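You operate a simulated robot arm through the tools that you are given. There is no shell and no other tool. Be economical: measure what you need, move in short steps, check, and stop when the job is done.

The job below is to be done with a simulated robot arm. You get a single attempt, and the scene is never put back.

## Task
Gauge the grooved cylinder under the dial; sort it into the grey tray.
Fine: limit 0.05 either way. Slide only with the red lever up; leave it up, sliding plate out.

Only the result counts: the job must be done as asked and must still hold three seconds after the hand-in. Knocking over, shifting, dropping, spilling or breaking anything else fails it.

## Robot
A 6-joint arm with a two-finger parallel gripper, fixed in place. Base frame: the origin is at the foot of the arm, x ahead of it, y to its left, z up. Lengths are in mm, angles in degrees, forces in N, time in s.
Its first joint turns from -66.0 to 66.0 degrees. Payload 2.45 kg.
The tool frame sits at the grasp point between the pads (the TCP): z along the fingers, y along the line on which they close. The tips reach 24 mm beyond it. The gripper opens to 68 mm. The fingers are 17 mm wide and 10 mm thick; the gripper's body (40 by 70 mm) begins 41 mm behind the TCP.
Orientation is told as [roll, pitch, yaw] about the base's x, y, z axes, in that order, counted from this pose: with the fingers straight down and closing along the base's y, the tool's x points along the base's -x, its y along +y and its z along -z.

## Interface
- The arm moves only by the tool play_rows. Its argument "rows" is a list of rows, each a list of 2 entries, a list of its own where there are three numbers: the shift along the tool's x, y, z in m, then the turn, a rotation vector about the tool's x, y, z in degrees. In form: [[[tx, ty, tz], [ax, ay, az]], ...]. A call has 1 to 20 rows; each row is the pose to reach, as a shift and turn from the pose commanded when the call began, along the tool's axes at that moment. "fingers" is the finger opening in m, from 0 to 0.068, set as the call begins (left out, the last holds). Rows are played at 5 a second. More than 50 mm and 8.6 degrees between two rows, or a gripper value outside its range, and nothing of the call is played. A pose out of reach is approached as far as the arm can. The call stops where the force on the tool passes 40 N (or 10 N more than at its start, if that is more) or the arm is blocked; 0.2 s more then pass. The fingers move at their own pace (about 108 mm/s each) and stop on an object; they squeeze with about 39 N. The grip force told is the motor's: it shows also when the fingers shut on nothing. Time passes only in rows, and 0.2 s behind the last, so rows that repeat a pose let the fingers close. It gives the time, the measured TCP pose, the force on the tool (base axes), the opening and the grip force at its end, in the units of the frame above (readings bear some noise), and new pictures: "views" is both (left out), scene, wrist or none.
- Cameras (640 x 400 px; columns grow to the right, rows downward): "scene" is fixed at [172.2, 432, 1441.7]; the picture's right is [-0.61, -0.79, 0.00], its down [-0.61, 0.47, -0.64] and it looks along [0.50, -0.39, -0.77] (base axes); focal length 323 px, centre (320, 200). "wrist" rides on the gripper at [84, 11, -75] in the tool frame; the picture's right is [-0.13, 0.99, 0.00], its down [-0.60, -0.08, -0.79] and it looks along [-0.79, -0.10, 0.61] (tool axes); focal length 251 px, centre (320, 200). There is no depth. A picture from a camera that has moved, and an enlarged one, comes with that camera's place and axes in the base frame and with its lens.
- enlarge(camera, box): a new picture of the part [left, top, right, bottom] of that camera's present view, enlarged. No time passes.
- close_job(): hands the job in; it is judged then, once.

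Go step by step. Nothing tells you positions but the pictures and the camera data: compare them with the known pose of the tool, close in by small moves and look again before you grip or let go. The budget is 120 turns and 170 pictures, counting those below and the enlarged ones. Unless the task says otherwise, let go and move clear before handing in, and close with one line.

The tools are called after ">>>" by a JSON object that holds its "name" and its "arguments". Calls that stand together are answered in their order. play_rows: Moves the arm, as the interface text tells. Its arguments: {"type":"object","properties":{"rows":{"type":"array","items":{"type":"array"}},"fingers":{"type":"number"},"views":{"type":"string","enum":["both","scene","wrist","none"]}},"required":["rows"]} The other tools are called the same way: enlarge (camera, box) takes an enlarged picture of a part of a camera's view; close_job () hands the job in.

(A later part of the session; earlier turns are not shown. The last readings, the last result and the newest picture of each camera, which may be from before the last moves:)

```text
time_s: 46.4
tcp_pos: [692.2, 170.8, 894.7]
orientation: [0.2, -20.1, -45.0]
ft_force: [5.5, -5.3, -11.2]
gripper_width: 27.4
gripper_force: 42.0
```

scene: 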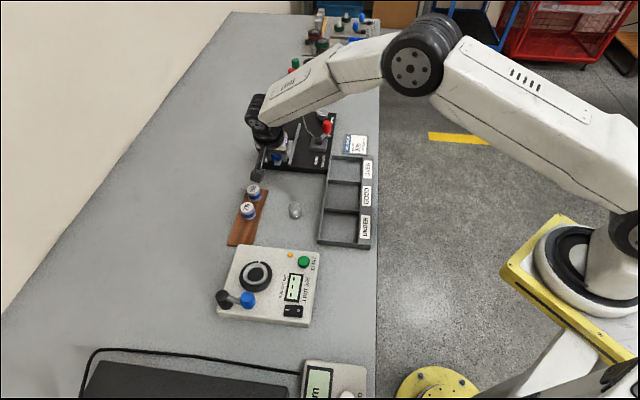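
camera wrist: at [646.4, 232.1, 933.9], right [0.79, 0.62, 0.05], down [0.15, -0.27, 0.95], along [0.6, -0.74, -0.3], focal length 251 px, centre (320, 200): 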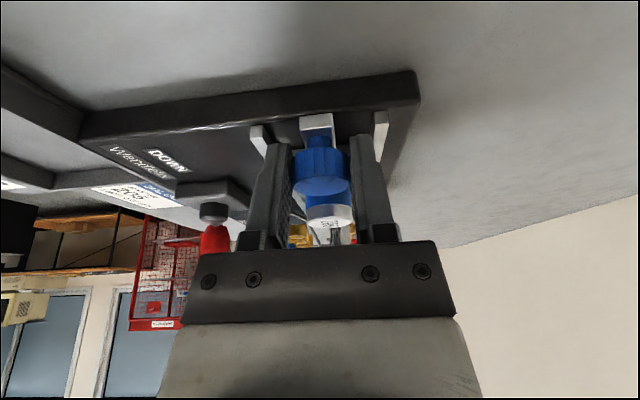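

Out stop felt. Relieve, open and withdraw to look.

>>> {"name": "play_rows", "arguments": {"rows": [[[-0.0007, 0, 0.0003], [0, 0, 0]], [[-0.0007, 0, 0.0003], [0, 0, 0]]], "views": "none"}}

>>> {"name": "play_rows", "arguments": {"rows": [[[0, 0, 0], [0, 0, 0]], [[0, 0, 0], [0, 0, 0]], [[0, 0, -0.03], [0, 0, 0]], [[-0.01, 0, -0.06], [0, 6, 0]], [[-0.02, 0, -0.08], [0, 12, 0]], [[-0.03, 0, -0.09], [0, 18, 0]], [[-0.03, 0, -0.09], [0, 20, 0]]], "fingers": 0.05}}

>>> {"name": "enlarge", "arguments": {"camera": "scene", "box": [245, 80, 345, 180]}}

```text
time_s: 47.0
tcp_pos: [692.4, 170.6, 894.6]
orientation: [0.0, -20.3, -45.1]
ft_force: [-2.4, -5.9, -8.7]
gripper_width: 27.6
gripper_force: 42.3
```

```text
time_s: 48.6
tcp_pos: [690.2, 172.6, 989.5]
orientation: [0.1, -0.1, -44.9]
ft_force: [0.0, 0.1, 1.2]
gripper_width: 49.9
gripper_force: 0.0
camera wrist: at [638.0, 240.3, 1062.7], right [0.79, 0.61, 0.0], down [0.37, -0.48, 0.79], along [0.49, -0.63, -0.61], focal length 251 px, centre (320, 200)
```

scene: 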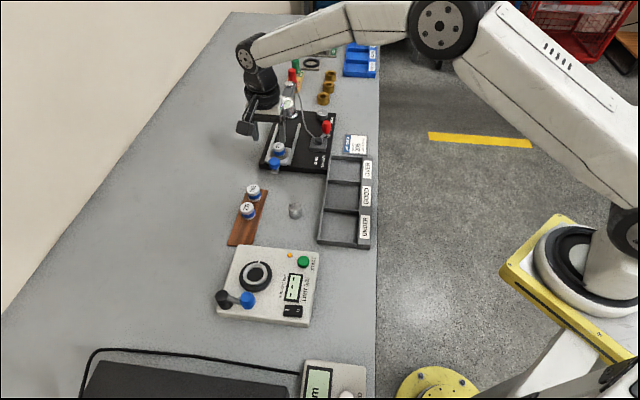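
wrist: 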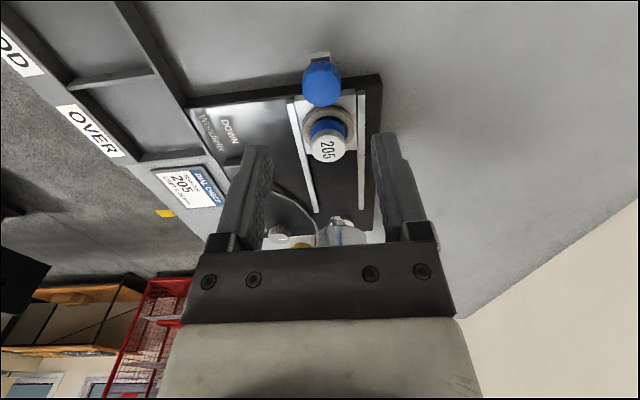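

```text
4.00 times, centred on (295, 130) of scene
camera zoom: at [172.2, 432.0, 1441.7], right [-0.61, -0.79, 0.0], down [-0.61, 0.47, -0.64], along [0.5, -0.39, -0.77], focal length 1294 px, centre (420, 480)
```

zoom: 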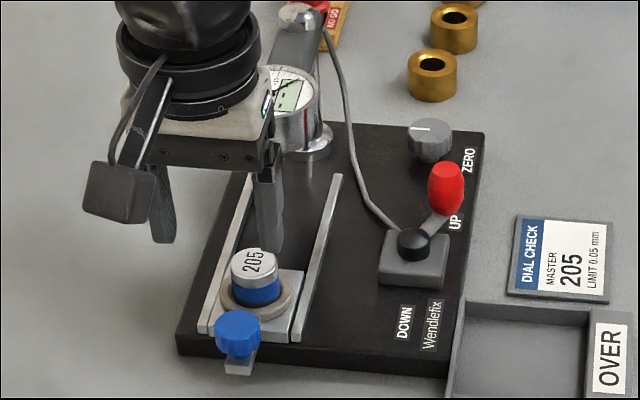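

Slide is out, lever up, master upright. Now moving over the master to pick it up again.

>>> {"name": "play_rows", "arguments": {"rows": [[[-0.03, 0.0005, 0], [0, 0, 0]], [[-0.0605, 0.0005, 0], [0, 0, 0]], [[-0.0605, 0.0005, 0.03], [0, 0, 0]], [[-0.0605, 0.0005, 0.06], [0, 0, 0]]]}}

>>> {"name": "enlarge", "arguments": {"camera": "scene", "box": [245, 100, 315, 170]}}

```text
time_s: 49.6
tcp_pos: [733.6, 130.8, 930.5]
orientation: [0.1, -0.1, -45.0]
ft_force: [0.2, 0.0, -0.5]
gripper_width: 50.0
gripper_force: 0.0
camera wrist: at [681.9, 198.9, 1003.9], right [0.79, 0.61, 0.0], down [0.37, -0.48, 0.79], along [0.49, -0.63, -0.61], focal length 251 px, centre (320, 200)
```

scene: 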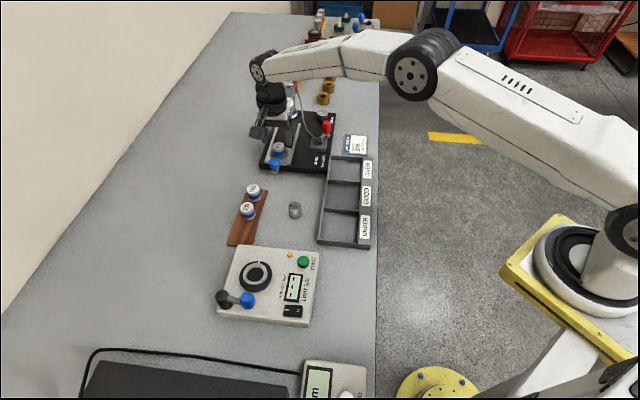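
wrist: 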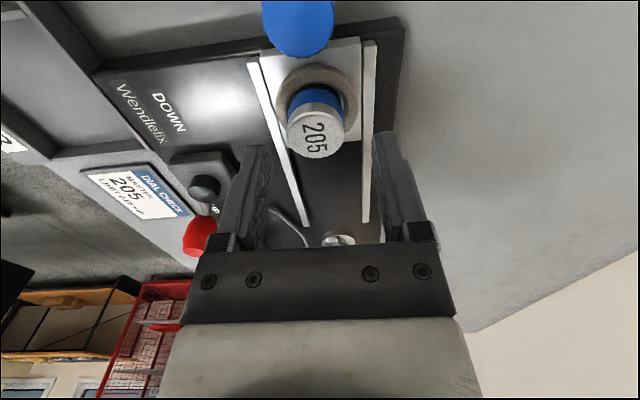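

```text
5.71 times, centred on (280, 135) of scene
camera zoom: at [172.2, 432.0, 1441.7], right [-0.61, -0.79, 0.0], down [-0.61, 0.47, -0.64], along [0.5, -0.39, -0.77], focal length 1848 px, centre (549, 571)
```

zoom: 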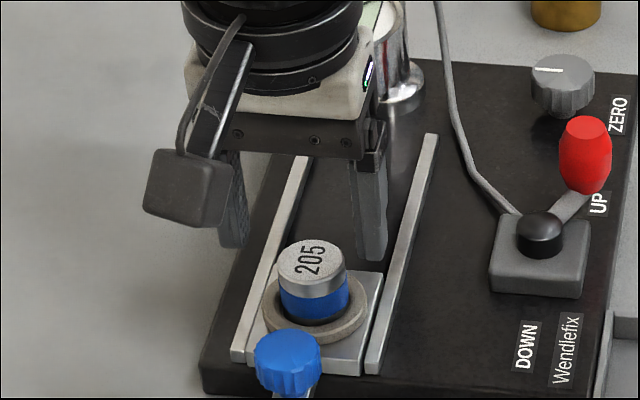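

Correcting about −3 mm in x and −2 mm in y, then descending to grip.

>>> {"name": "play_rows", "arguments": {"rows": [[[-0.003, -0.002, 0], [0, 0, 0]], [[-0.003, -0.002, 0.012], [0, 0, 0]], [[-0.003, -0.002, 0.0235], [0, 0, 0]]], "views": "none"}}

>>> {"name": "enlarge", "arguments": {"camera": "wrist", "box": [240, 60, 400, 200]}}

```text
time_s: 50.4
tcp_pos: [734.8, 127.2, 905.0]
orientation: [0.1, -0.3, -45.0]
ft_force: [0.3, 0.3, -0.3]
gripper_width: 49.9
gripper_force: 0.1
```

```text
2.86 times, centred on (320, 130) of wrist
camera zoom: at [683.3, 194.7, 979.2], right [0.79, 0.61, 0.0], down [0.37, -0.48, 0.8], along [0.49, -0.63, -0.61], focal length 718 px, centre (320, 400)
```

zoom: 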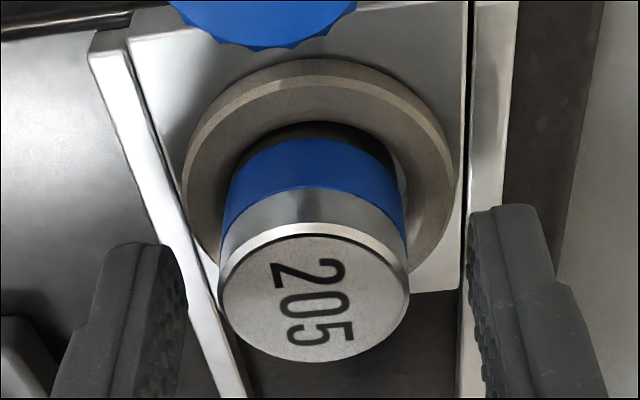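

Another −1.5 mm in y to centre, then grip and lift straight up.

>>> {"name": "play_rows", "arguments": {"rows": [[[0, -0.0015, 0.0005], [0, 0, 0]], [[0, -0.0015, 0.0005], [0, 0, 0]]], "views": "none"}}

>>> {"name": "play_rows", "arguments": {"rows": [[[0, 0, 0], [0, 0, 0]], [[0, 0, 0], [0, 0, 0]], [[0, 0, 0], [0, 0, 0]]], "fingers": 0.02, "views": "none"}}

>>> {"name": "play_rows", "arguments": {"rows": [[[0, 0, -0.005], [0, 0, 0]], [[0, 0, -0.02], [0, 0, 0]], [[0, 0, -0.055], [0, 0, 0]]], "views": "wrist"}}

```text
time_s: 51.0
tcp_pos: [734.5, 127.1, 905.6]
orientation: [0.1, -0.2, -45.0]
ft_force: [0.1, 0.5, -0.4]
gripper_width: 49.9
gripper_force: 0.0
```

```text
time_s: 51.8
tcp_pos: [734.3, 126.7, 906.0]
orientation: [0.1, -0.2, -45.0]
ft_force: [5.5, 2.8, 1.1]
gripper_width: 29.3
gripper_force: 38.8
```

```text
time_s: 52.6
tcp_pos: [734.4, 126.0, 958.5]
orientation: [0.0, -0.1, -45.0]
ft_force: [-0.2, 0.1, -1.9]
gripper_width: 28.7
gripper_force: 38.7
camera wrist: at [682.4, 194.3, 1032.2], right [0.79, 0.61, 0.0], down [0.37, -0.48, 0.79], along [0.48, -0.63, -0.61], focal length 251 px, centre (320, 200)
```

wrist: 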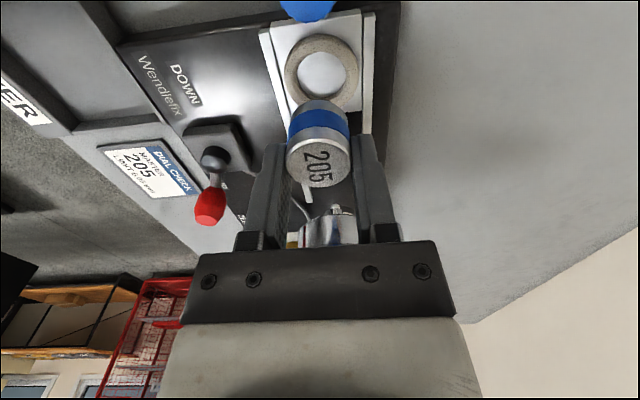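

Master lifted. Carrying it back above its place on the rack at (588,324).

>>> {"name": "play_rows", "arguments": {"rows": [[[0.04, 0.006, 0], [0, 0, 0]], [[0.08, 0.012, 0], [0, 0, 0]], [[0.12, 0.018, 0], [0, 0, 0]], [[0.16, 0.024, 0], [0, 0, 0]], [[0.2, 0.03, 0], [0, 0, 0]], [[0.243, 0.0366, 0], [0, 0, 0]], [[0.243, 0.0366, 0.03], [0, 0, 0]], [[0.243, 0.0366, 0.055], [0, 0, 0]]]}}

>>> {"name": "enlarge", "arguments": {"camera": "scene", "box": [200, 170, 300, 260]}}

>>> {"name": "enlarge", "arguments": {"camera": "wrist", "box": [240, 40, 400, 200]}}

```text
time_s: 54.4
tcp_pos: [590.8, 323.0, 904.2]
orientation: [0.2, -0.3, -45.2]
ft_force: [0.5, -0.4, -2.1]
gripper_width: 28.9
gripper_force: 39.1
camera wrist: at [537.6, 391.0, 977.3], right [0.79, 0.61, 0.0], down [0.37, -0.48, 0.79], along [0.49, -0.63, -0.61], focal length 251 px, centre (320, 200)
```

scene: 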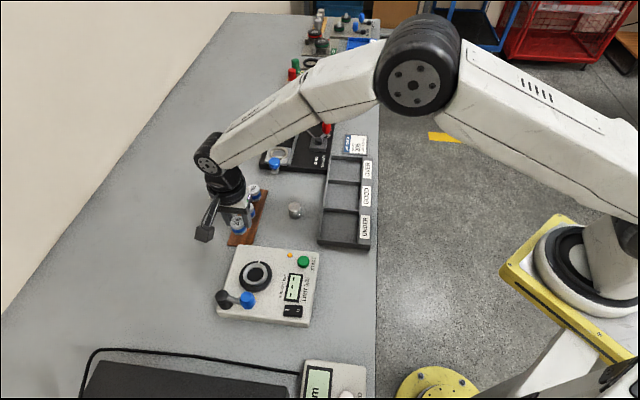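
wrist: 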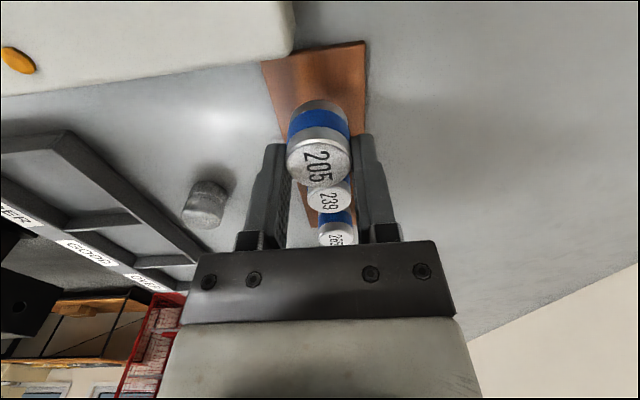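

```text
4.44 times, centred on (250, 215) of scene
camera zoom: at [172.2, 432.0, 1441.6], right [-0.61, -0.79, 0.0], down [-0.61, 0.47, -0.64], along [0.5, -0.39, -0.77], focal length 1438 px, centre (631, 133)
```

zoom: 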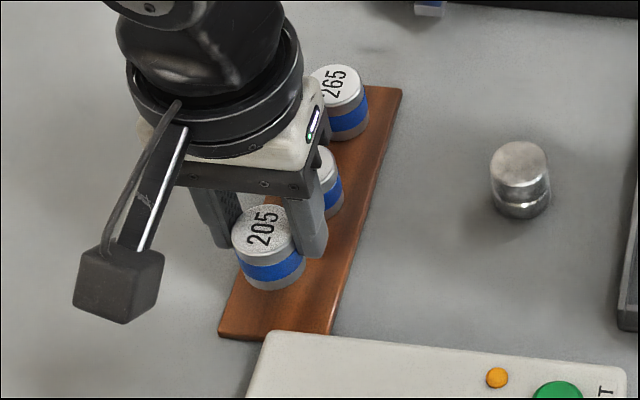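

```text
2.50 times, centred on (320, 120) of wrist
camera zoom: at [537.6, 391.0, 977.3], right [0.79, 0.61, 0.0], down [0.37, -0.48, 0.79], along [0.49, -0.63, -0.61], focal length 629 px, centre (320, 400)
```

zoom: 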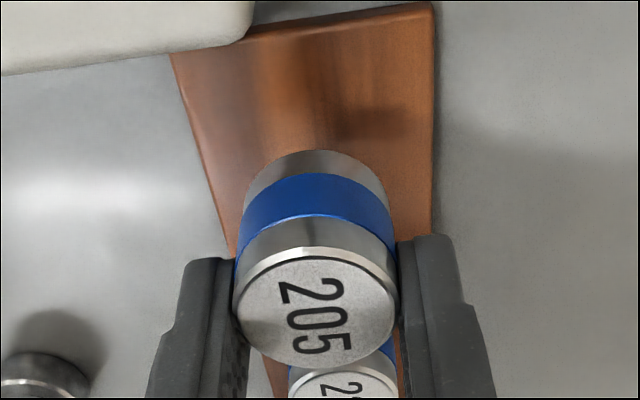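

Nearly in place; 2 mm correction, then lowering slowly until it rests on the rack.

>>> {"name": "play_rows", "arguments": {"rows": [[[0.002, -0.0005, 0.008], [0, 0, 0]], [[0.002, -0.0005, 0.017], [0, 0, 0]], [[0.002, -0.0005, 0.0185], [0, 0, 0]], [[0.002, -0.0005, 0.0195], [0, 0, 0]], [[0.002, -0.0005, 0.0205], [0, 0, 0]]], "views": "wrist"}}

```text
time_s: 55.6
tcp_pos: [587.1, 323.5, 883.2]
orientation: [0.1, -0.2, -45.0]
ft_force: [-0.3, -0.3, -1.2]
gripper_width: 28.9
gripper_force: 39.2
camera wrist: at [534.9, 392.3, 957.0], right [0.79, 0.61, 0.0], down [0.37, -0.48, 0.79], along [0.49, -0.63, -0.61], focal length 251 px, centre (320, 200)
```

wrist: 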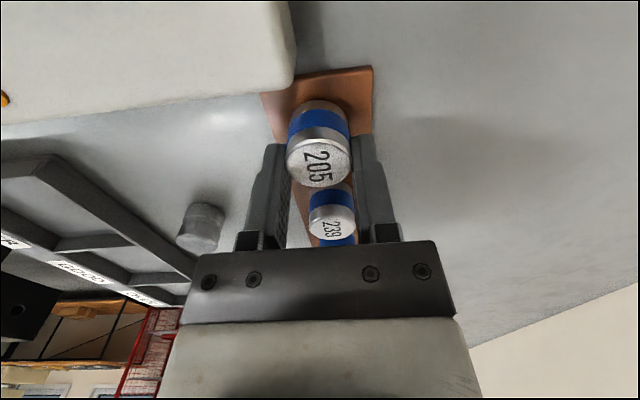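

View matches the original placement. A bit lower to contact.

>>> {"name": "play_rows", "arguments": {"rows": [[[0, 0, 0.0005], [0, 0, 0]], [[0, 0, 0.001], [0, 0, 0]], [[0, 0, 0.0015], [0, 0, 0]]], "views": "none"}}

```text
time_s: 56.4
tcp_pos: [586.7, 323.9, 881.9]
orientation: [0.0, -0.1, -45.0]
ft_force: [0.1, 0.3, -1.4]
gripper_width: 29.0
gripper_force: 38.9
```

>>> {"name": "play_rows", "arguments": {"rows": [[[0, 0, 0.0005], [0, 0, 0]], [[0, 0, 0.001], [0, 0, 0]], [[0, 0, 0.0015], [0, 0, 0]], [[0, 0, 0.002], [0, 0, 0]]], "views": "none"}}

```text
time_s: 57.4
tcp_pos: [586.7, 325.2, 880.2]
orientation: [0.1, -0.1, -45.0]
ft_force: [-0.4, -0.7, 1.2]
gripper_width: 29.0
gripper_force: 39.1
```

>>> {"name": "play_rows", "arguments": {"rows": [[[0, 0, 0.0005], [0, 0, 0]], [[0, 0, 0.001], [0, 0, 0]]], "views": "none"}}

```text
time_s: 58.0
tcp_pos: [586.7, 324.7, 880.2]
orientation: [0.1, -0.2, -45.0]
ft_force: [-1.6, -1.3, 8.1]
gripper_width: 29.2
gripper_force: 39.1
```

Resting on the rack (8 N). Releasing and rising.

>>> {"name": "play_rows", "arguments": {"rows": [[[0, 0, 0], [0, 0, 0]], [[0, 0, 0], [0, 0, 0]], [[0, 0, -0.03], [0, 0, 0]], [[0, 0, -0.07], [0, 0, 0]]], "fingers": 0.055}}

>>> {"name": "enlarge", "arguments": {"camera": "scene", "box": [200, 160, 320, 260]}}

```text
time_s: 59.0
tcp_pos: [585.9, 325.9, 950.9]
orientation: [0.1, -0.2, -45.1]
ft_force: [-0.3, -0.3, -0.4]
gripper_width: 55.0
gripper_force: 0.0
camera wrist: at [533.8, 393.5, 1024.9], right [0.79, 0.61, 0.0], down [0.37, -0.48, 0.79], along [0.49, -0.63, -0.61], focal length 251 px, centre (320, 200)
```

scene: 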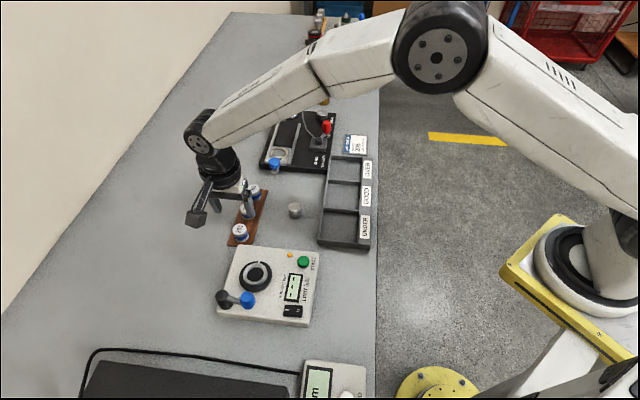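
wrist: 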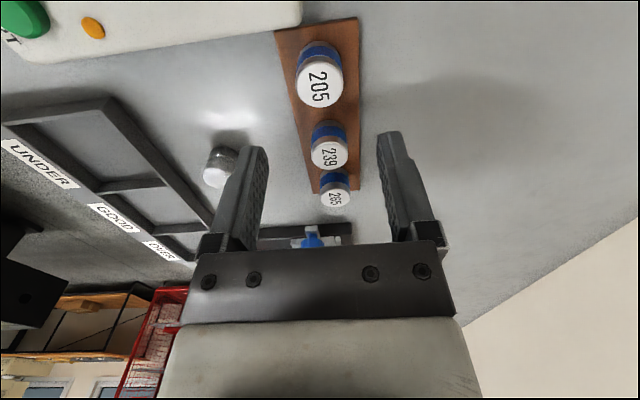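

```text
4.00 times, centred on (260, 210) of scene
camera zoom: at [172.2, 432.0, 1441.7], right [-0.61, -0.79, 0.0], down [-0.61, 0.47, -0.64], along [0.5, -0.39, -0.77], focal length 1294 px, centre (560, 160)
```

zoom: 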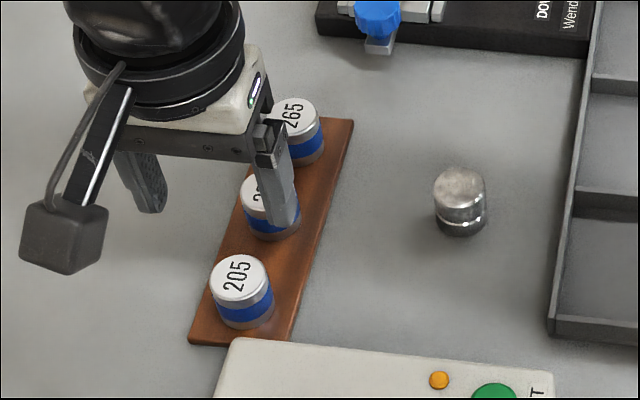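

Master 205 is back in place. The grooved cylinder triangulates to (565,197), top ≈865. Moving above it.

>>> {"name": "play_rows", "arguments": {"rows": [[[-0.02, -0.03, 0], [0, 0, 0]], [[-0.04, -0.06, 0], [0, 0, 0]], [[-0.06, -0.085, 0], [0, 0, 0]], [[-0.0756, -0.106, 0], [0, 0, 0]], [[-0.0756, -0.106, 0.03], [0, 0, 0]]]}}

>>> {"name": "enlarge", "arguments": {"camera": "wrist", "box": [220, 40, 420, 200]}}

```text
time_s: 60.2
tcp_pos: [565.4, 195.3, 917.8]
orientation: [0.1, -0.2, -45.0]
ft_force: [0.1, 0.0, 0.3]
gripper_width: 55.3
gripper_force: 0.0
camera wrist: at [513.4, 262.6, 991.0], right [0.79, 0.61, 0.0], down [0.37, -0.48, 0.79], along [0.49, -0.63, -0.61], focal length 251 px, centre (320, 200)
```

scene: 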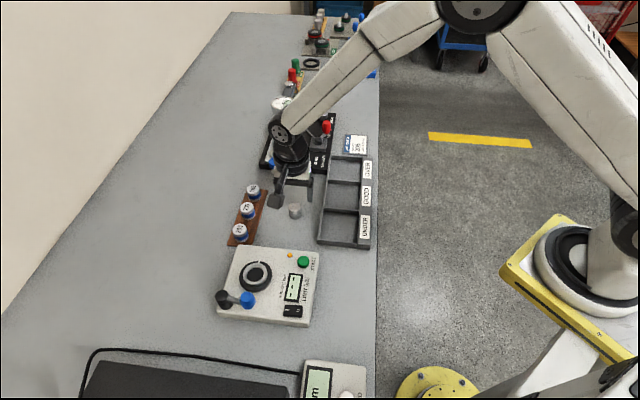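
wrist: 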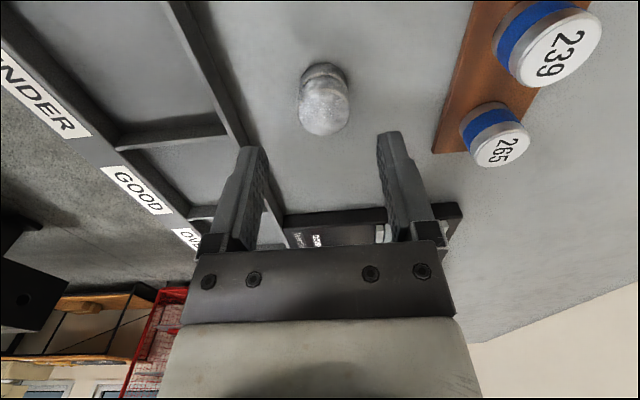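

```text
2.50 times, centred on (320, 120) of wrist
camera zoom: at [513.4, 262.6, 991.0], right [0.79, 0.61, 0.0], down [0.37, -0.48, 0.79], along [0.49, -0.63, -0.61], focal length 629 px, centre (320, 400)
```

zoom: 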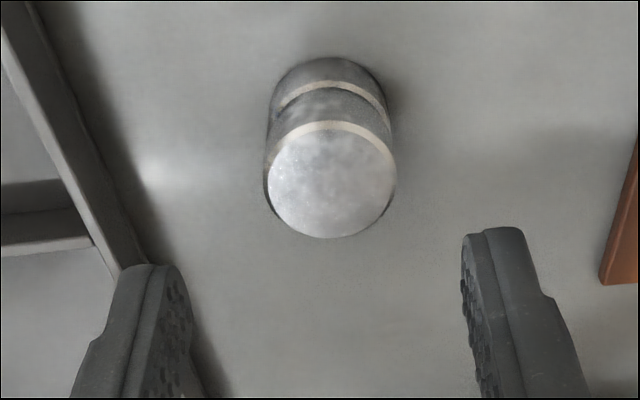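

Centre is ~3 mm to +y, 1 mm to −x. Correcting and lowering.

>>> {"name": "play_rows", "arguments": {"rows": [[[-0.0013, 0.003, 0], [0, 0, 0]], [[-0.0013, 0.003, 0.02], [0, 0, 0]], [[-0.0013, 0.003, 0.032], [0, 0, 0]]], "views": "none"}}

>>> {"name": "enlarge", "arguments": {"camera": "wrist", "box": [240, 60, 400, 200]}}

>>> {"name": "enlarge", "arguments": {"camera": "scene", "box": [250, 160, 330, 230]}}

```text
time_s: 61.0
tcp_pos: [567.2, 197.1, 887.0]
orientation: [0.1, -0.2, -44.9]
ft_force: [0.4, -0.3, 0.4]
gripper_width: 55.1
gripper_force: 0.2
```

```text
2.86 times, centred on (320, 130) of wrist
camera zoom: at [515.9, 265.8, 960.6], right [0.79, 0.61, 0.0], down [0.37, -0.48, 0.79], along [0.49, -0.63, -0.61], focal length 718 px, centre (320, 400)
```

zoom: 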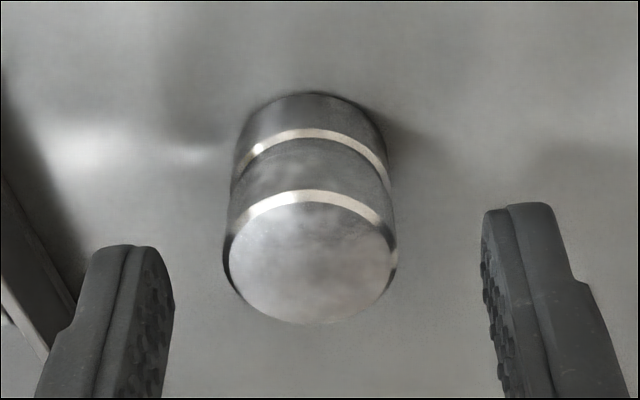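

```text
5.71 times, centred on (290, 195) of scene
camera zoom: at [172.2, 432.0, 1441.7], right [-0.61, -0.79, 0.0], down [-0.61, 0.47, -0.64], along [0.5, -0.39, -0.77], focal length 1848 px, centre (491, 229)
```

zoom: 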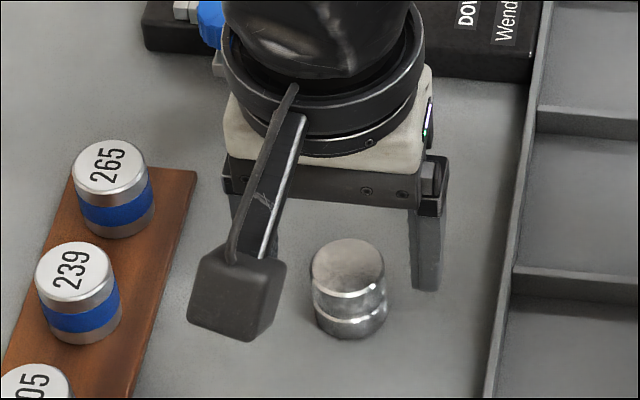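

Small −1 mm y correction, lower 9 mm, and grip.

>>> {"name": "play_rows", "arguments": {"rows": [[[-0.0007, -0.0012, 0.004], [0, 0, 0]], [[-0.0007, -0.0012, 0.009], [0, 0, 0]]], "views": "none"}}

>>> {"name": "play_rows", "arguments": {"rows": [[[0, 0, 0], [0, 0, 0]], [[0, 0, 0], [0, 0, 0]], [[0, 0, 0], [0, 0, 0]]], "fingers": 0.02, "views": "none"}}

>>> {"name": "play_rows", "arguments": {"rows": [[[0, 0, -0.02], [0, 0, 0]], [[0, 0, -0.05], [0, 0, 0]], [[0, 0, -0.085], [0, 0, 0]]], "views": "wrist"}}

>>> {"name": "enlarge", "arguments": {"camera": "wrist", "box": [240, 60, 400, 200]}}

```text
time_s: 61.6
tcp_pos: [568.0, 195.2, 878.3]
orientation: [0.1, -0.3, -45.0]
ft_force: [0.7, 0.5, 0.2]
gripper_width: 55.4
gripper_force: 0.0
```

```text
time_s: 62.4
tcp_pos: [566.9, 195.4, 878.2]
orientation: [0.1, -0.2, -44.9]
ft_force: [-0.3, 0.0, 1.0]
gripper_width: 28.6
gripper_force: 39.0
```

```text
time_s: 63.2
tcp_pos: [565.9, 196.0, 963.1]
orientation: [0.1, -0.3, -45.0]
ft_force: [0.7, -0.1, -0.8]
gripper_width: 28.7
gripper_force: 38.9
camera wrist: at [513.9, 263.9, 1036.7], right [0.79, 0.61, 0.0], down [0.37, -0.48, 0.79], along [0.48, -0.63, -0.61], focal length 251 px, centre (320, 200)
```

wrist: 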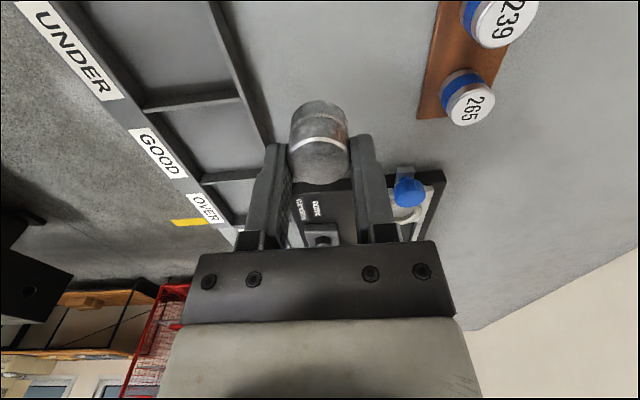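

```text
2.86 times, centred on (320, 130) of wrist
camera zoom: at [513.9, 263.9, 1036.7], right [0.79, 0.61, 0.0], down [0.37, -0.48, 0.79], along [0.48, -0.63, -0.61], focal length 718 px, centre (320, 400)
```

zoom: 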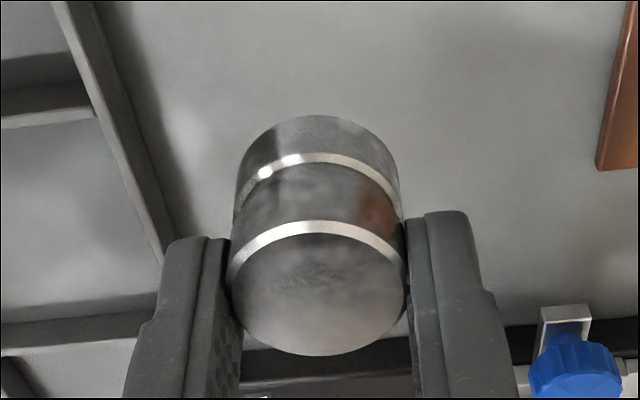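

Part held identically to the master. Carrying it above the nest.

>>> {"name": "play_rows", "arguments": {"rows": [[[-0.025, 0.012, 0], [0, 0, 0]], [[-0.06, 0.026, 0], [0, 0, 0]], [[-0.095, 0.04, 0], [0, 0, 0]], [[-0.13, 0.055, 0], [0, 0, 0]], [[-0.15, 0.0701, 0], [0, 0, 0]], [[-0.166, 0.0701, 0], [0, 0, 0]], [[-0.166, 0.0701, 0.025], [0, 0, 0]], [[-0.166, 0.0701, 0.045], [0, 0, 0]]]}}

>>> {"name": "enlarge", "arguments": {"camera": "wrist", "box": [240, 60, 400, 180]}}

>>> {"name": "enlarge", "arguments": {"camera": "scene", "box": [255, 115, 315, 175]}}

```text
time_s: 65.0
tcp_pos: [734.3, 127.8, 918.5]
orientation: [0.1, -0.1, -45.0]
ft_force: [-0.6, -1.2, -0.1]
gripper_width: 28.5
gripper_force: 38.7
camera wrist: at [682.9, 195.6, 992.2], right [0.79, 0.61, 0.0], down [0.37, -0.48, 0.8], along [0.49, -0.63, -0.61], focal length 251 px, centre (320, 200)
```

scene: 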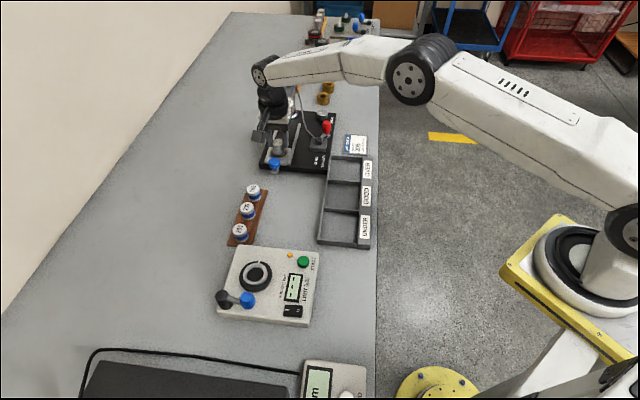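
wrist: 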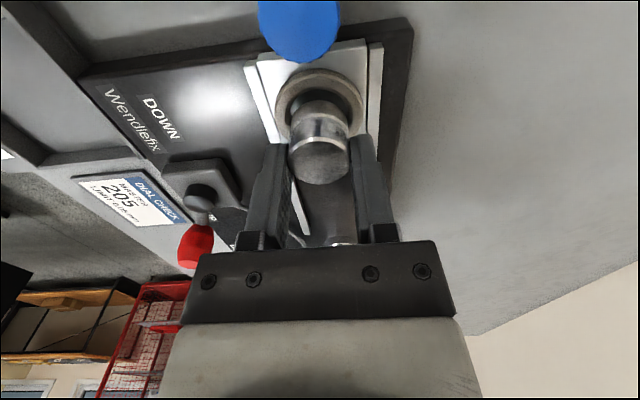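

```text
3.33 times, centred on (320, 120) of wrist
camera zoom: at [682.9, 195.6, 992.2], right [0.79, 0.61, 0.0], down [0.37, -0.48, 0.8], along [0.49, -0.63, -0.61], focal length 838 px, centre (320, 467)
```

zoom: 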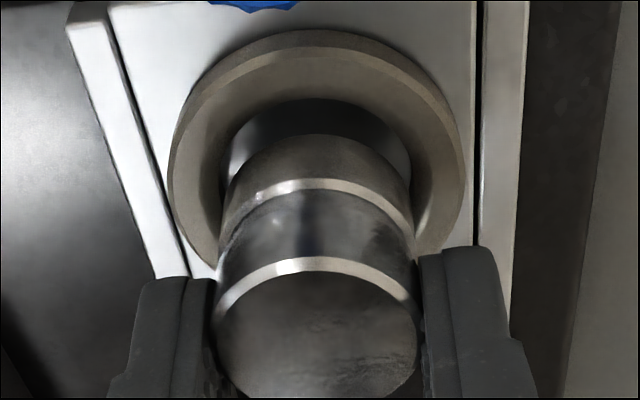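

```text
6.67 times, centred on (285, 145) of scene
camera zoom: at [172.2, 432.0, 1441.7], right [-0.61, -0.79, 0.0], down [-0.61, 0.47, -0.64], along [0.5, -0.39, -0.77], focal length 2156 px, centre (553, 567)
```

zoom: 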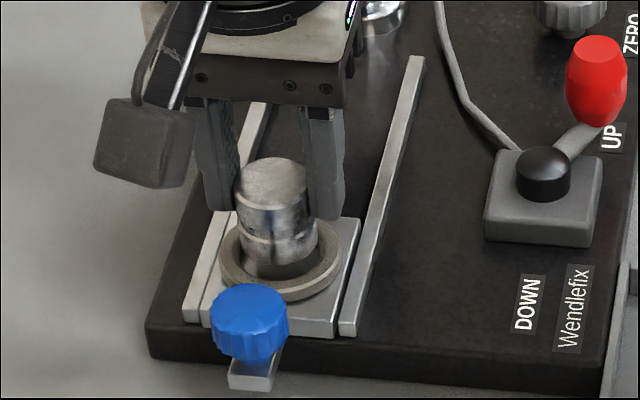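

By comparison with the master's seating pictures I need +2.2 mm in x and +0.3 mm in y. Then lowering slowly into the ring.

>>> {"name": "play_rows", "arguments": {"rows": [[[0.0022, 0.0003, 0], [0, 0, 0]], [[0.0022, 0.0003, 0.004], [0, 0, 0]], [[0.0022, 0.0003, 0.006], [0, 0, 0]], [[0.0022, 0.0003, 0.008], [0, 0, 0]], [[0.0022, 0.0003, 0.0095], [0, 0, 0]]], "views": "none"}}

>>> {"name": "enlarge", "arguments": {"camera": "wrist", "box": [240, 60, 400, 180]}}

```text
time_s: 66.2
tcp_pos: [732.9, 129.4, 909.2]
orientation: [0.1, -0.2, -45.0]
ft_force: [0.9, -2.4, 0.8]
gripper_width: 28.3
gripper_force: 39.2
```

```text
3.33 times, centred on (320, 120) of wrist
camera zoom: at [681.3, 197.4, 982.9], right [0.79, 0.61, 0.0], down [0.37, -0.48, 0.8], along [0.49, -0.63, -0.61], focal length 838 px, centre (320, 467)
```

zoom: 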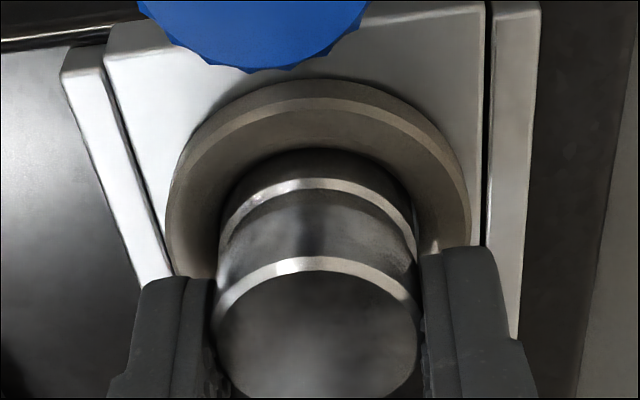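

Entered the ring with no side load. Down to the floor.

>>> {"name": "play_rows", "arguments": {"rows": [[[0, 0, 0.0007], [0, 0, 0]], [[0, 0, 0.0014], [0, 0, 0]], [[0, 0, 0.0021], [0, 0, 0]]], "views": "none"}}

```text
time_s: 67.0
tcp_pos: [733.2, 130.1, 910.7]
orientation: [0.2, -0.3, -45.0]
ft_force: [1.6, -2.3, 8.1]
gripper_width: 28.5
gripper_force: 39.0
```

>>> {"name": "play_rows", "arguments": {"rows": [[[0, 0, 0.0005], [0, 0, 0]], [[0, 0, 0.001], [0, 0, 0]]], "views": "none"}}

>>> {"name": "enlarge", "arguments": {"camera": "scene", "box": [255, 115, 315, 175]}}

>>> {"name": "enlarge", "arguments": {"camera": "wrist", "box": [240, 60, 400, 180]}}

```text
time_s: 67.6
tcp_pos: [733.4, 129.1, 909.6]
orientation: [0.2, -0.3, -45.0]
ft_force: [-3.2, -6.7, 21.8]
gripper_width: 28.6
gripper_force: 39.4
```

```text
6.67 times, centred on (285, 145) of scene
camera zoom: at [171.6, 431.7, 1441.8], right [-0.61, -0.79, 0.0], down [-0.61, 0.47, -0.64], along [0.5, -0.39, -0.77], focal length 2156 px, centre (553, 567)
```

zoom: 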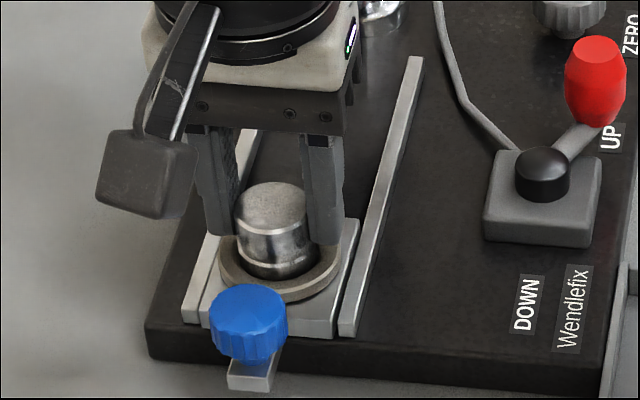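

```text
3.33 times, centred on (320, 120) of wrist
camera zoom: at [681.1, 197.5, 982.0], right [0.79, 0.61, 0.0], down [0.37, -0.48, 0.8], along [0.49, -0.63, -0.61], focal length 838 px, centre (320, 467)
```

zoom: 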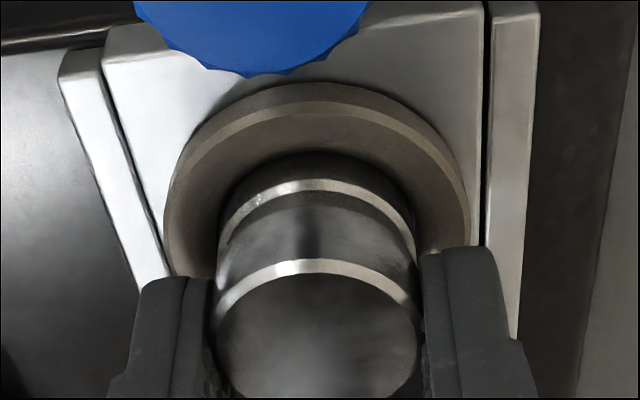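

Seated (22 N vertical, like the master). Relieve, release, rise and move back over the knob with the lean.

>>> {"name": "play_rows", "arguments": {"rows": [[[0, 0, -0.001], [0, 0, 0]], [[0, 0, -0.001], [0, 0, 0]]], "views": "none"}}

>>> {"name": "play_rows", "arguments": {"rows": [[[0, 0, 0], [0, 0, 0]], [[0, 0, 0], [0, 0, 0]], [[0, 0, -0.03], [0, 0, 0]], [[0, 0, -0.058], [0, 0, 0]], [[0.025, 0, -0.058], [0, -7, 0]], [[0.051, 0, -0.058], [0, -14, 0]], [[0.055, 0, -0.058], [0, -20, 0]]], "fingers": 0.05}}

>>> {"name": "enlarge", "arguments": {"camera": "scene", "box": [245, 100, 325, 180]}}

```text
time_s: 68.2
tcp_pos: [733.3, 128.9, 908.7]
orientation: [0.2, -0.3, -45.0]
ft_force: [6.0, -3.2, 12.3]
gripper_width: 28.3
gripper_force: 39.2
```

```text
time_s: 69.8
tcp_pos: [692.5, 168.6, 965.6]
orientation: [0.2, -20.2, -45.2]
ft_force: [0.2, -0.3, -0.2]
gripper_width: 49.8
gripper_force: 0.1
camera wrist: at [626.6, 251.4, 1005.5], right [0.79, 0.61, 0.05], down [0.15, -0.26, 0.95], along [0.6, -0.74, -0.3], focal length 251 px, centre (320, 200)
```

scene: 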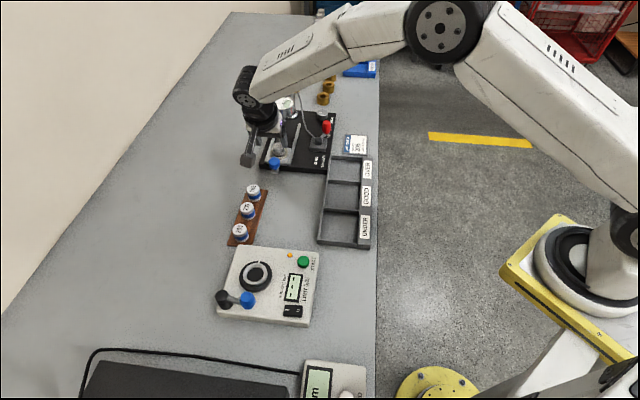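
wrist: 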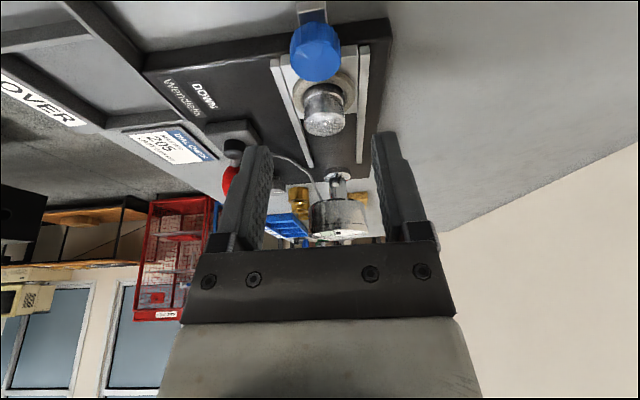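

```text
5.00 times, centred on (285, 140) of scene
camera zoom: at [172.2, 432.0, 1441.7], right [-0.61, -0.79, 0.0], down [-0.61, 0.47, -0.64], along [0.5, -0.39, -0.77], focal length 1617 px, centre (495, 500)
```

zoom: 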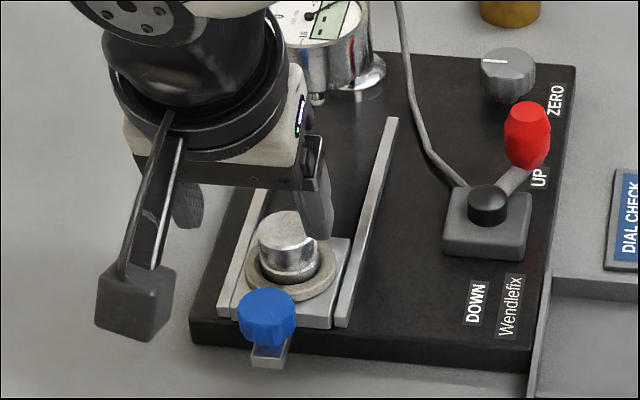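

Part stands upright in the nest. I'll lean 8° more for dial clearance this time, and descend to the knob in two steps.

>>> {"name": "play_rows", "arguments": {"rows": [[[0.0086, 0.0018, 0.0235], [0, -4, 0]], [[0.0155, 0.0018, 0.0423], [0, -8, 0]]], "views": "wrist"}}

>>> {"name": "enlarge", "arguments": {"camera": "scene", "box": [245, 110, 315, 180]}}

```text
time_s: 70.4
tcp_pos: [696.0, 170.0, 919.7]
orientation: [0.1, -28.2, -45.1]
ft_force: [-0.6, 0.2, -0.4]
gripper_width: 50.3
gripper_force: 0.1
camera wrist: at [625.9, 256.4, 945.7], right [0.78, 0.62, 0.06], down [0.05, -0.17, 0.98], along [0.62, -0.77, -0.17], focal length 251 px, centre (320, 200)
```

wrist: 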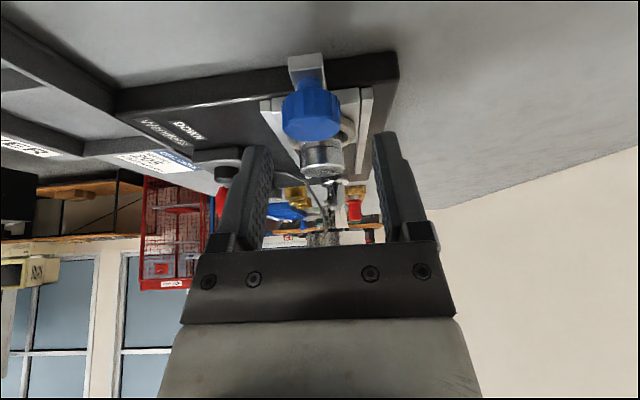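

```text
5.71 times, centred on (280, 145) of scene
camera zoom: at [172.2, 432.0, 1441.7], right [-0.61, -0.79, 0.0], down [-0.61, 0.47, -0.64], along [0.5, -0.39, -0.77], focal length 1848 px, centre (549, 514)
```

zoom: 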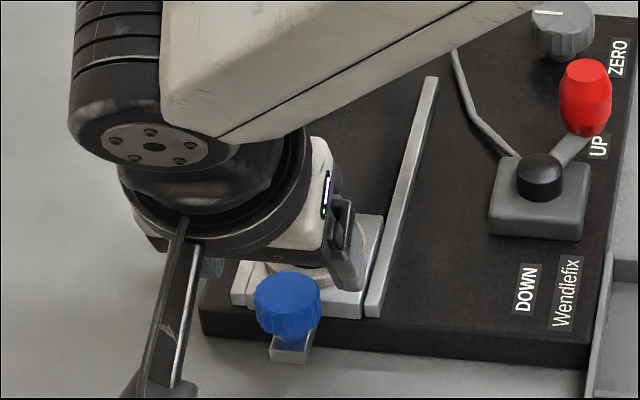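

Shift −2 mm in y, lower the rest and grip the knob.

>>> {"name": "play_rows", "arguments": {"rows": [[[0.005, -0.002, 0.0095], [0, 0, 0]], [[0.011, -0.002, 0.0208], [0, 0, 0]]], "views": "none"}}

>>> {"name": "play_rows", "arguments": {"rows": [[[0, 0, 0], [0, 0, 0]], [[0, 0, 0], [0, 0, 0]], [[0, 0, 0], [0, 0, 0]]], "fingers": 0.015, "views": "wrist"}}

```text
time_s: 71.0
tcp_pos: [692.2, 169.6, 897.4]
orientation: [0.2, -28.2, -45.2]
ft_force: [0.6, -0.6, -0.8]
gripper_width: 50.1
gripper_force: 0.1
```

```text
time_s: 71.8
tcp_pos: [693.7, 170.0, 897.4]
orientation: [0.1, -28.3, -45.1]
ft_force: [0.2, -0.7, 0.6]
gripper_width: 27.8
gripper_force: 42.3
camera wrist: at [623.5, 255.4, 922.6], right [0.78, 0.62, 0.06], down [0.05, -0.17, 0.98], along [0.62, -0.77, -0.17], focal length 251 px, centre (320, 200)
```

wrist: 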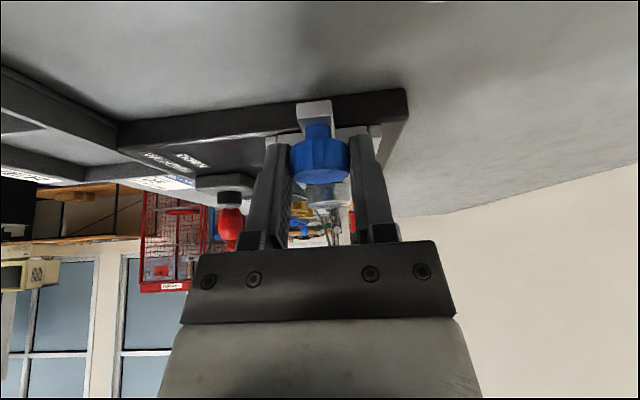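

Gripped with no side load. Lever is up; sliding in 70 mm.

>>> {"name": "play_rows", "arguments": {"rows": [[[-0.0044, 0, 0.0024], [0, 0, 0]], [[-0.0132, 0, 0.0071], [0, 0, 0]], [[-0.0221, 0, 0.0118], [0, 0, 0]], [[-0.0309, 0, 0.0165], [0, 0, 0]], [[-0.0397, 0, 0.0212], [0, 0, 0]], [[-0.0485, 0, 0.0259], [0, 0, 0]], [[-0.0573, 0, 0.0306], [0, 0, 0]], [[-0.0617, 0, 0.033], [0, 0, 0]]], "views": "none"}}

```text
time_s: 73.6
tcp_pos: [743.3, 119.5, 897.3]
orientation: [0.2, -28.3, -45.1]
ft_force: [1.0, 0.5, 5.7]
gripper_width: 27.7
gripper_force: 43.0
```

>>> {"name": "play_rows", "arguments": {"rows": [[[-0.0044, 0, 0.0024], [0, 0, 0]], [[-0.0088, 0, 0.0047], [0, 0, 0]], [[-0.0115, 0, 0.0061], [0, 0, 0]], [[-0.0132, 0, 0.0071], [0, 0, 0]], [[-0.0141, 0, 0.0075], [0, 0, 0]]], "views": "none"}}

```text
time_s: 74.8
tcp_pos: [755.8, 107.0, 897.5]
orientation: [0.3, -28.1, -45.3]
ft_force: [0.5, -0.6, 11.4]
gripper_width: 27.7
gripper_force: 42.8
```

No stop yet at ~87 mm; nudging on while easing up 0.8 mm.

>>> {"name": "play_rows", "arguments": {"rows": [[[-0.0013, 0, -0.0002], [0, 0, 0]], [[-0.0022, 0, 0.0003], [0, 0, 0]], [[-0.0031, 0, 0.0008], [0, 0, 0]]], "views": "none"}}

```text
time_s: 75.6
tcp_pos: [755.3, 105.7, 897.8]
orientation: [0.1, -28.2, -45.0]
ft_force: [2.9, 3.3, 0.6]
gripper_width: 27.7
gripper_force: 42.7
```

>>> {"name": "play_rows", "arguments": {"rows": [[[-0.0009, 0, 0.0005], [0, 0, 0]], [[-0.0018, 0, 0.001], [0, 0, 0]], [[-0.0026, 0, 0.0014], [0, 0, 0]]], "views": "none"}}

```text
time_s: 76.4
tcp_pos: [757.6, 106.5, 897.7]
orientation: [-0.1, -28.1, -45.0]
ft_force: [-23.2, 17.2, 8.7]
gripper_width: 27.7
gripper_force: 42.1
```

Firm stop reached (29 N). Relieve, release, withdraw.

>>> {"name": "play_rows", "arguments": {"rows": [[[0.0016, 0, -0.0008], [0, 0, 0]], [[0.0016, 0, -0.0008], [0, 0, 0]]], "views": "none"}}

>>> {"name": "play_rows", "arguments": {"rows": [[[0, 0, 0], [0, 0, 0]], [[0, 0, 0], [0, 0, 0]], [[0, 0, -0.03], [0, 0, 0]], [[0, 0, -0.07], [0, 4, 0]], [[0, 0, -0.115], [0, 8, 0]]], "fingers": 0.05}}

>>> {"name": "enlarge", "arguments": {"camera": "scene", "box": [245, 80, 345, 180]}}

```text
time_s: 77.0
tcp_pos: [757.0, 104.5, 897.6]
orientation: [0.2, -28.2, -45.0]
ft_force: [-13.5, 15.2, 6.0]
gripper_width: 27.9
gripper_force: 42.1
```

```text
time_s: 78.2
tcp_pos: [716.7, 143.2, 1000.0]
orientation: [0.1, -20.1, -45.1]
ft_force: [-0.1, -0.2, -0.1]
gripper_width: 50.2
gripper_force: 0.1
camera wrist: at [650.6, 225.5, 1040.8], right [0.79, 0.61, 0.05], down [0.15, -0.27, 0.95], along [0.6, -0.74, -0.3], focal length 251 px, centre (320, 200)
```

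scene: 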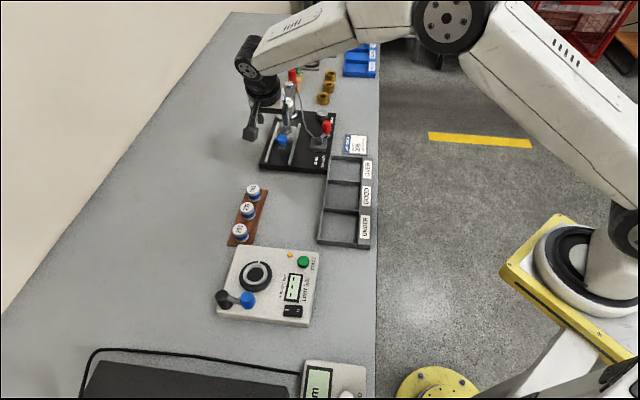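
wrist: 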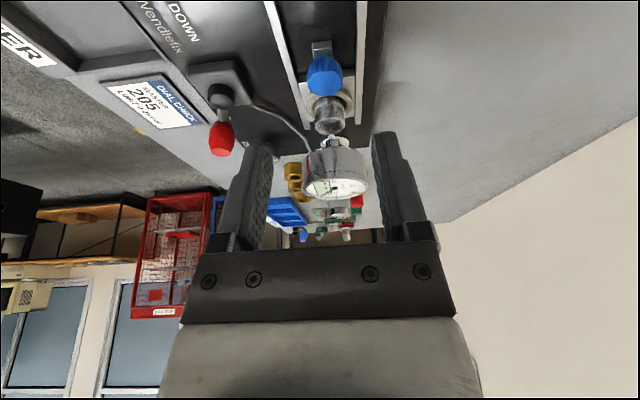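

```text
4.00 times, centred on (295, 130) of scene
camera zoom: at [172.2, 432.0, 1441.7], right [-0.61, -0.79, 0.0], down [-0.61, 0.47, -0.64], along [0.5, -0.39, -0.77], focal length 1294 px, centre (420, 480)
```

zoom: 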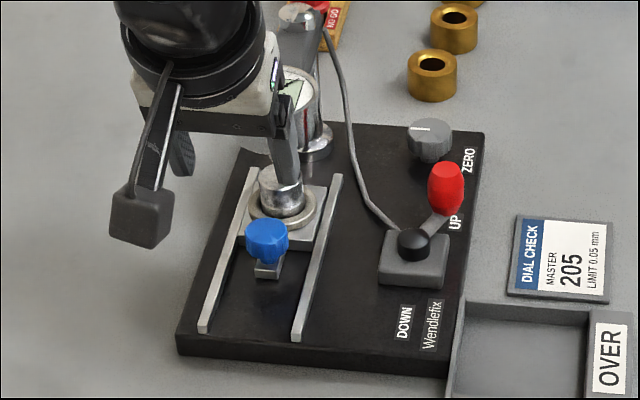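

Same as for the master. Now to the lever's far side again.

>>> {"name": "play_rows", "arguments": {"rows": [[[-0.0015, -0.03, -0.004], [0, 4, 0]], [[-0.003, -0.06, -0.0085], [0, 8, 0]], [[-0.017, -0.0851, -0.003], [0, 12, 0]], [[-0.05, -0.0851, 0.009], [0, 16, 0]], [[-0.085, -0.0851, 0.021], [0, 20, 0]], [[-0.1167, -0.0851, 0.0328], [0, 20, 0]]], "fingers": 0, "views": "wrist"}}

```text
time_s: 79.6
tcp_pos: [743.7, -4.2, 1006.9]
orientation: [0.1, -0.2, -45.0]
ft_force: [0.4, -0.2, -0.9]
gripper_width: 0.0
gripper_force: 23.7
camera wrist: at [691.5, 63.6, 1081.7], right [0.79, 0.61, 0.0], down [0.37, -0.48, 0.79], along [0.49, -0.63, -0.61], focal length 251 px, centre (320, 200)
```

wrist: 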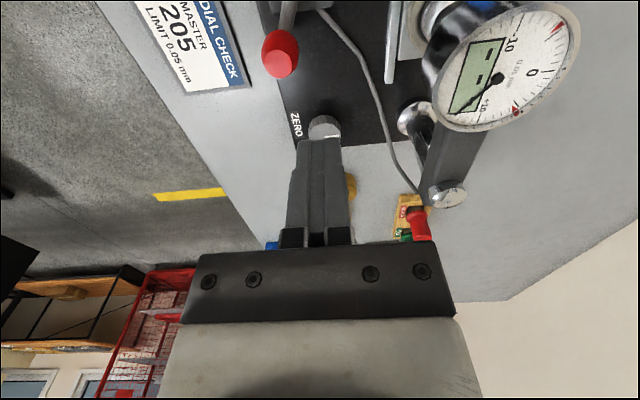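

Descending beside the knob and sweeping the lever down along the known arc.

>>> {"name": "play_rows", "arguments": {"rows": [[[0, 0, 0.035], [0, 0, 0]], [[0, 0, 0.07], [0, 0, 0]], [[0, 0, 0.091], [0, 0, 0]], [[0.0057, -0.0107, 0.091], [0, 0, 0]], [[0.0055, -0.0165, 0.091], [0, 0, 0]], [[0.0054, -0.0224, 0.091], [0, 0, 0]], [[0.0082, -0.028, 0.091], [0, 0, 0]], [[0.0109, -0.0337, 0.091], [0, 0, 0]], [[0.015, -0.0384, 0.091], [0, 0, 0]], [[0.0192, -0.0431, 0.091], [0, 0, 0]], [[0.0244, -0.0466, 0.091], [0, 0, 0]], [[0.0295, -0.0501, 0.091], [0, 0, 0]], [[0.0355, -0.0521, 0.091], [0, 0, 0]], [[0.0414, -0.0541, 0.091], [0, 0, 0]], [[0.0477, -0.0546, 0.091], [0, 0, 0]], [[0.054, -0.055, 0.091], [0, 0, 0]], [[0.0601, -0.0538, 0.091], [0, 0, 0]], [[0.0662, -0.0525, 0.091], [0, 0, 0]], [[0.0714, -0.0502, 0.091], [0, 0, 0]]], "views": "scene"}}

>>> {"name": "enlarge", "arguments": {"camera": "scene", "box": [265, 80, 355, 170]}}

>>> {"name": "enlarge", "arguments": {"camera": "scene", "box": [270, 92, 300, 118]}}

```text
time_s: 83.6
tcp_pos: [658.7, 13.1, 916.5]
orientation: [0.1, -0.2, -45.0]
ft_force: [-0.5, 0.2, -0.2]
gripper_width: 0.0
gripper_force: 23.6
```

scene: 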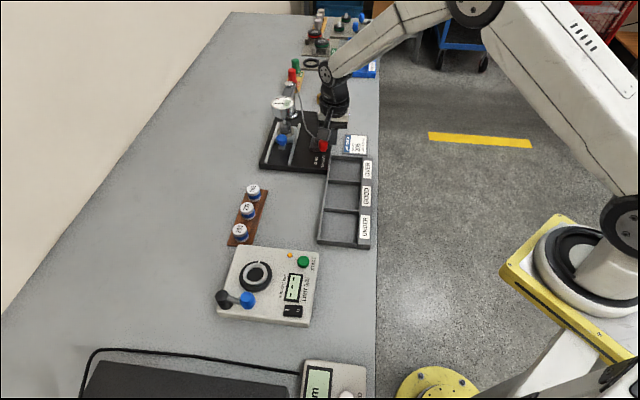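

```text
4.44 times, centred on (310, 125) of scene
camera zoom: at [172.2, 432.0, 1441.7], right [-0.61, -0.79, 0.0], down [-0.61, 0.47, -0.64], along [0.5, -0.39, -0.77], focal length 1438 px, centre (364, 533)
```

zoom: 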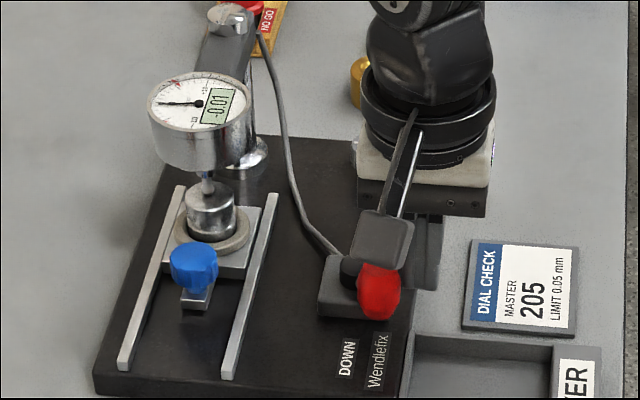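

```text
15.38 times, centred on (285, 105) of scene
camera zoom: at [172.2, 432.0, 1441.7], right [-0.61, -0.79, 0.0], down [-0.61, 0.47, -0.64], along [0.5, -0.39, -0.77], focal length 4976 px, centre (858, 1662)
```

zoom: 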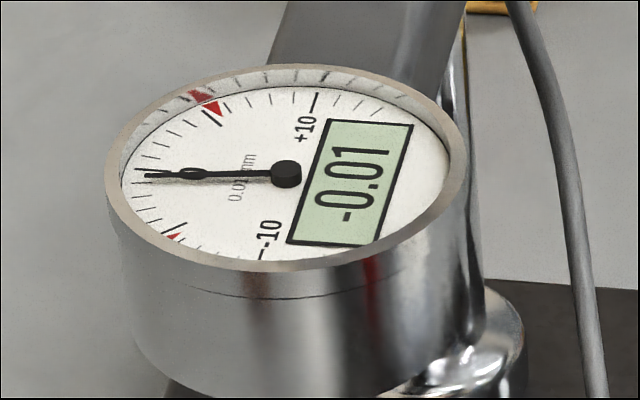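

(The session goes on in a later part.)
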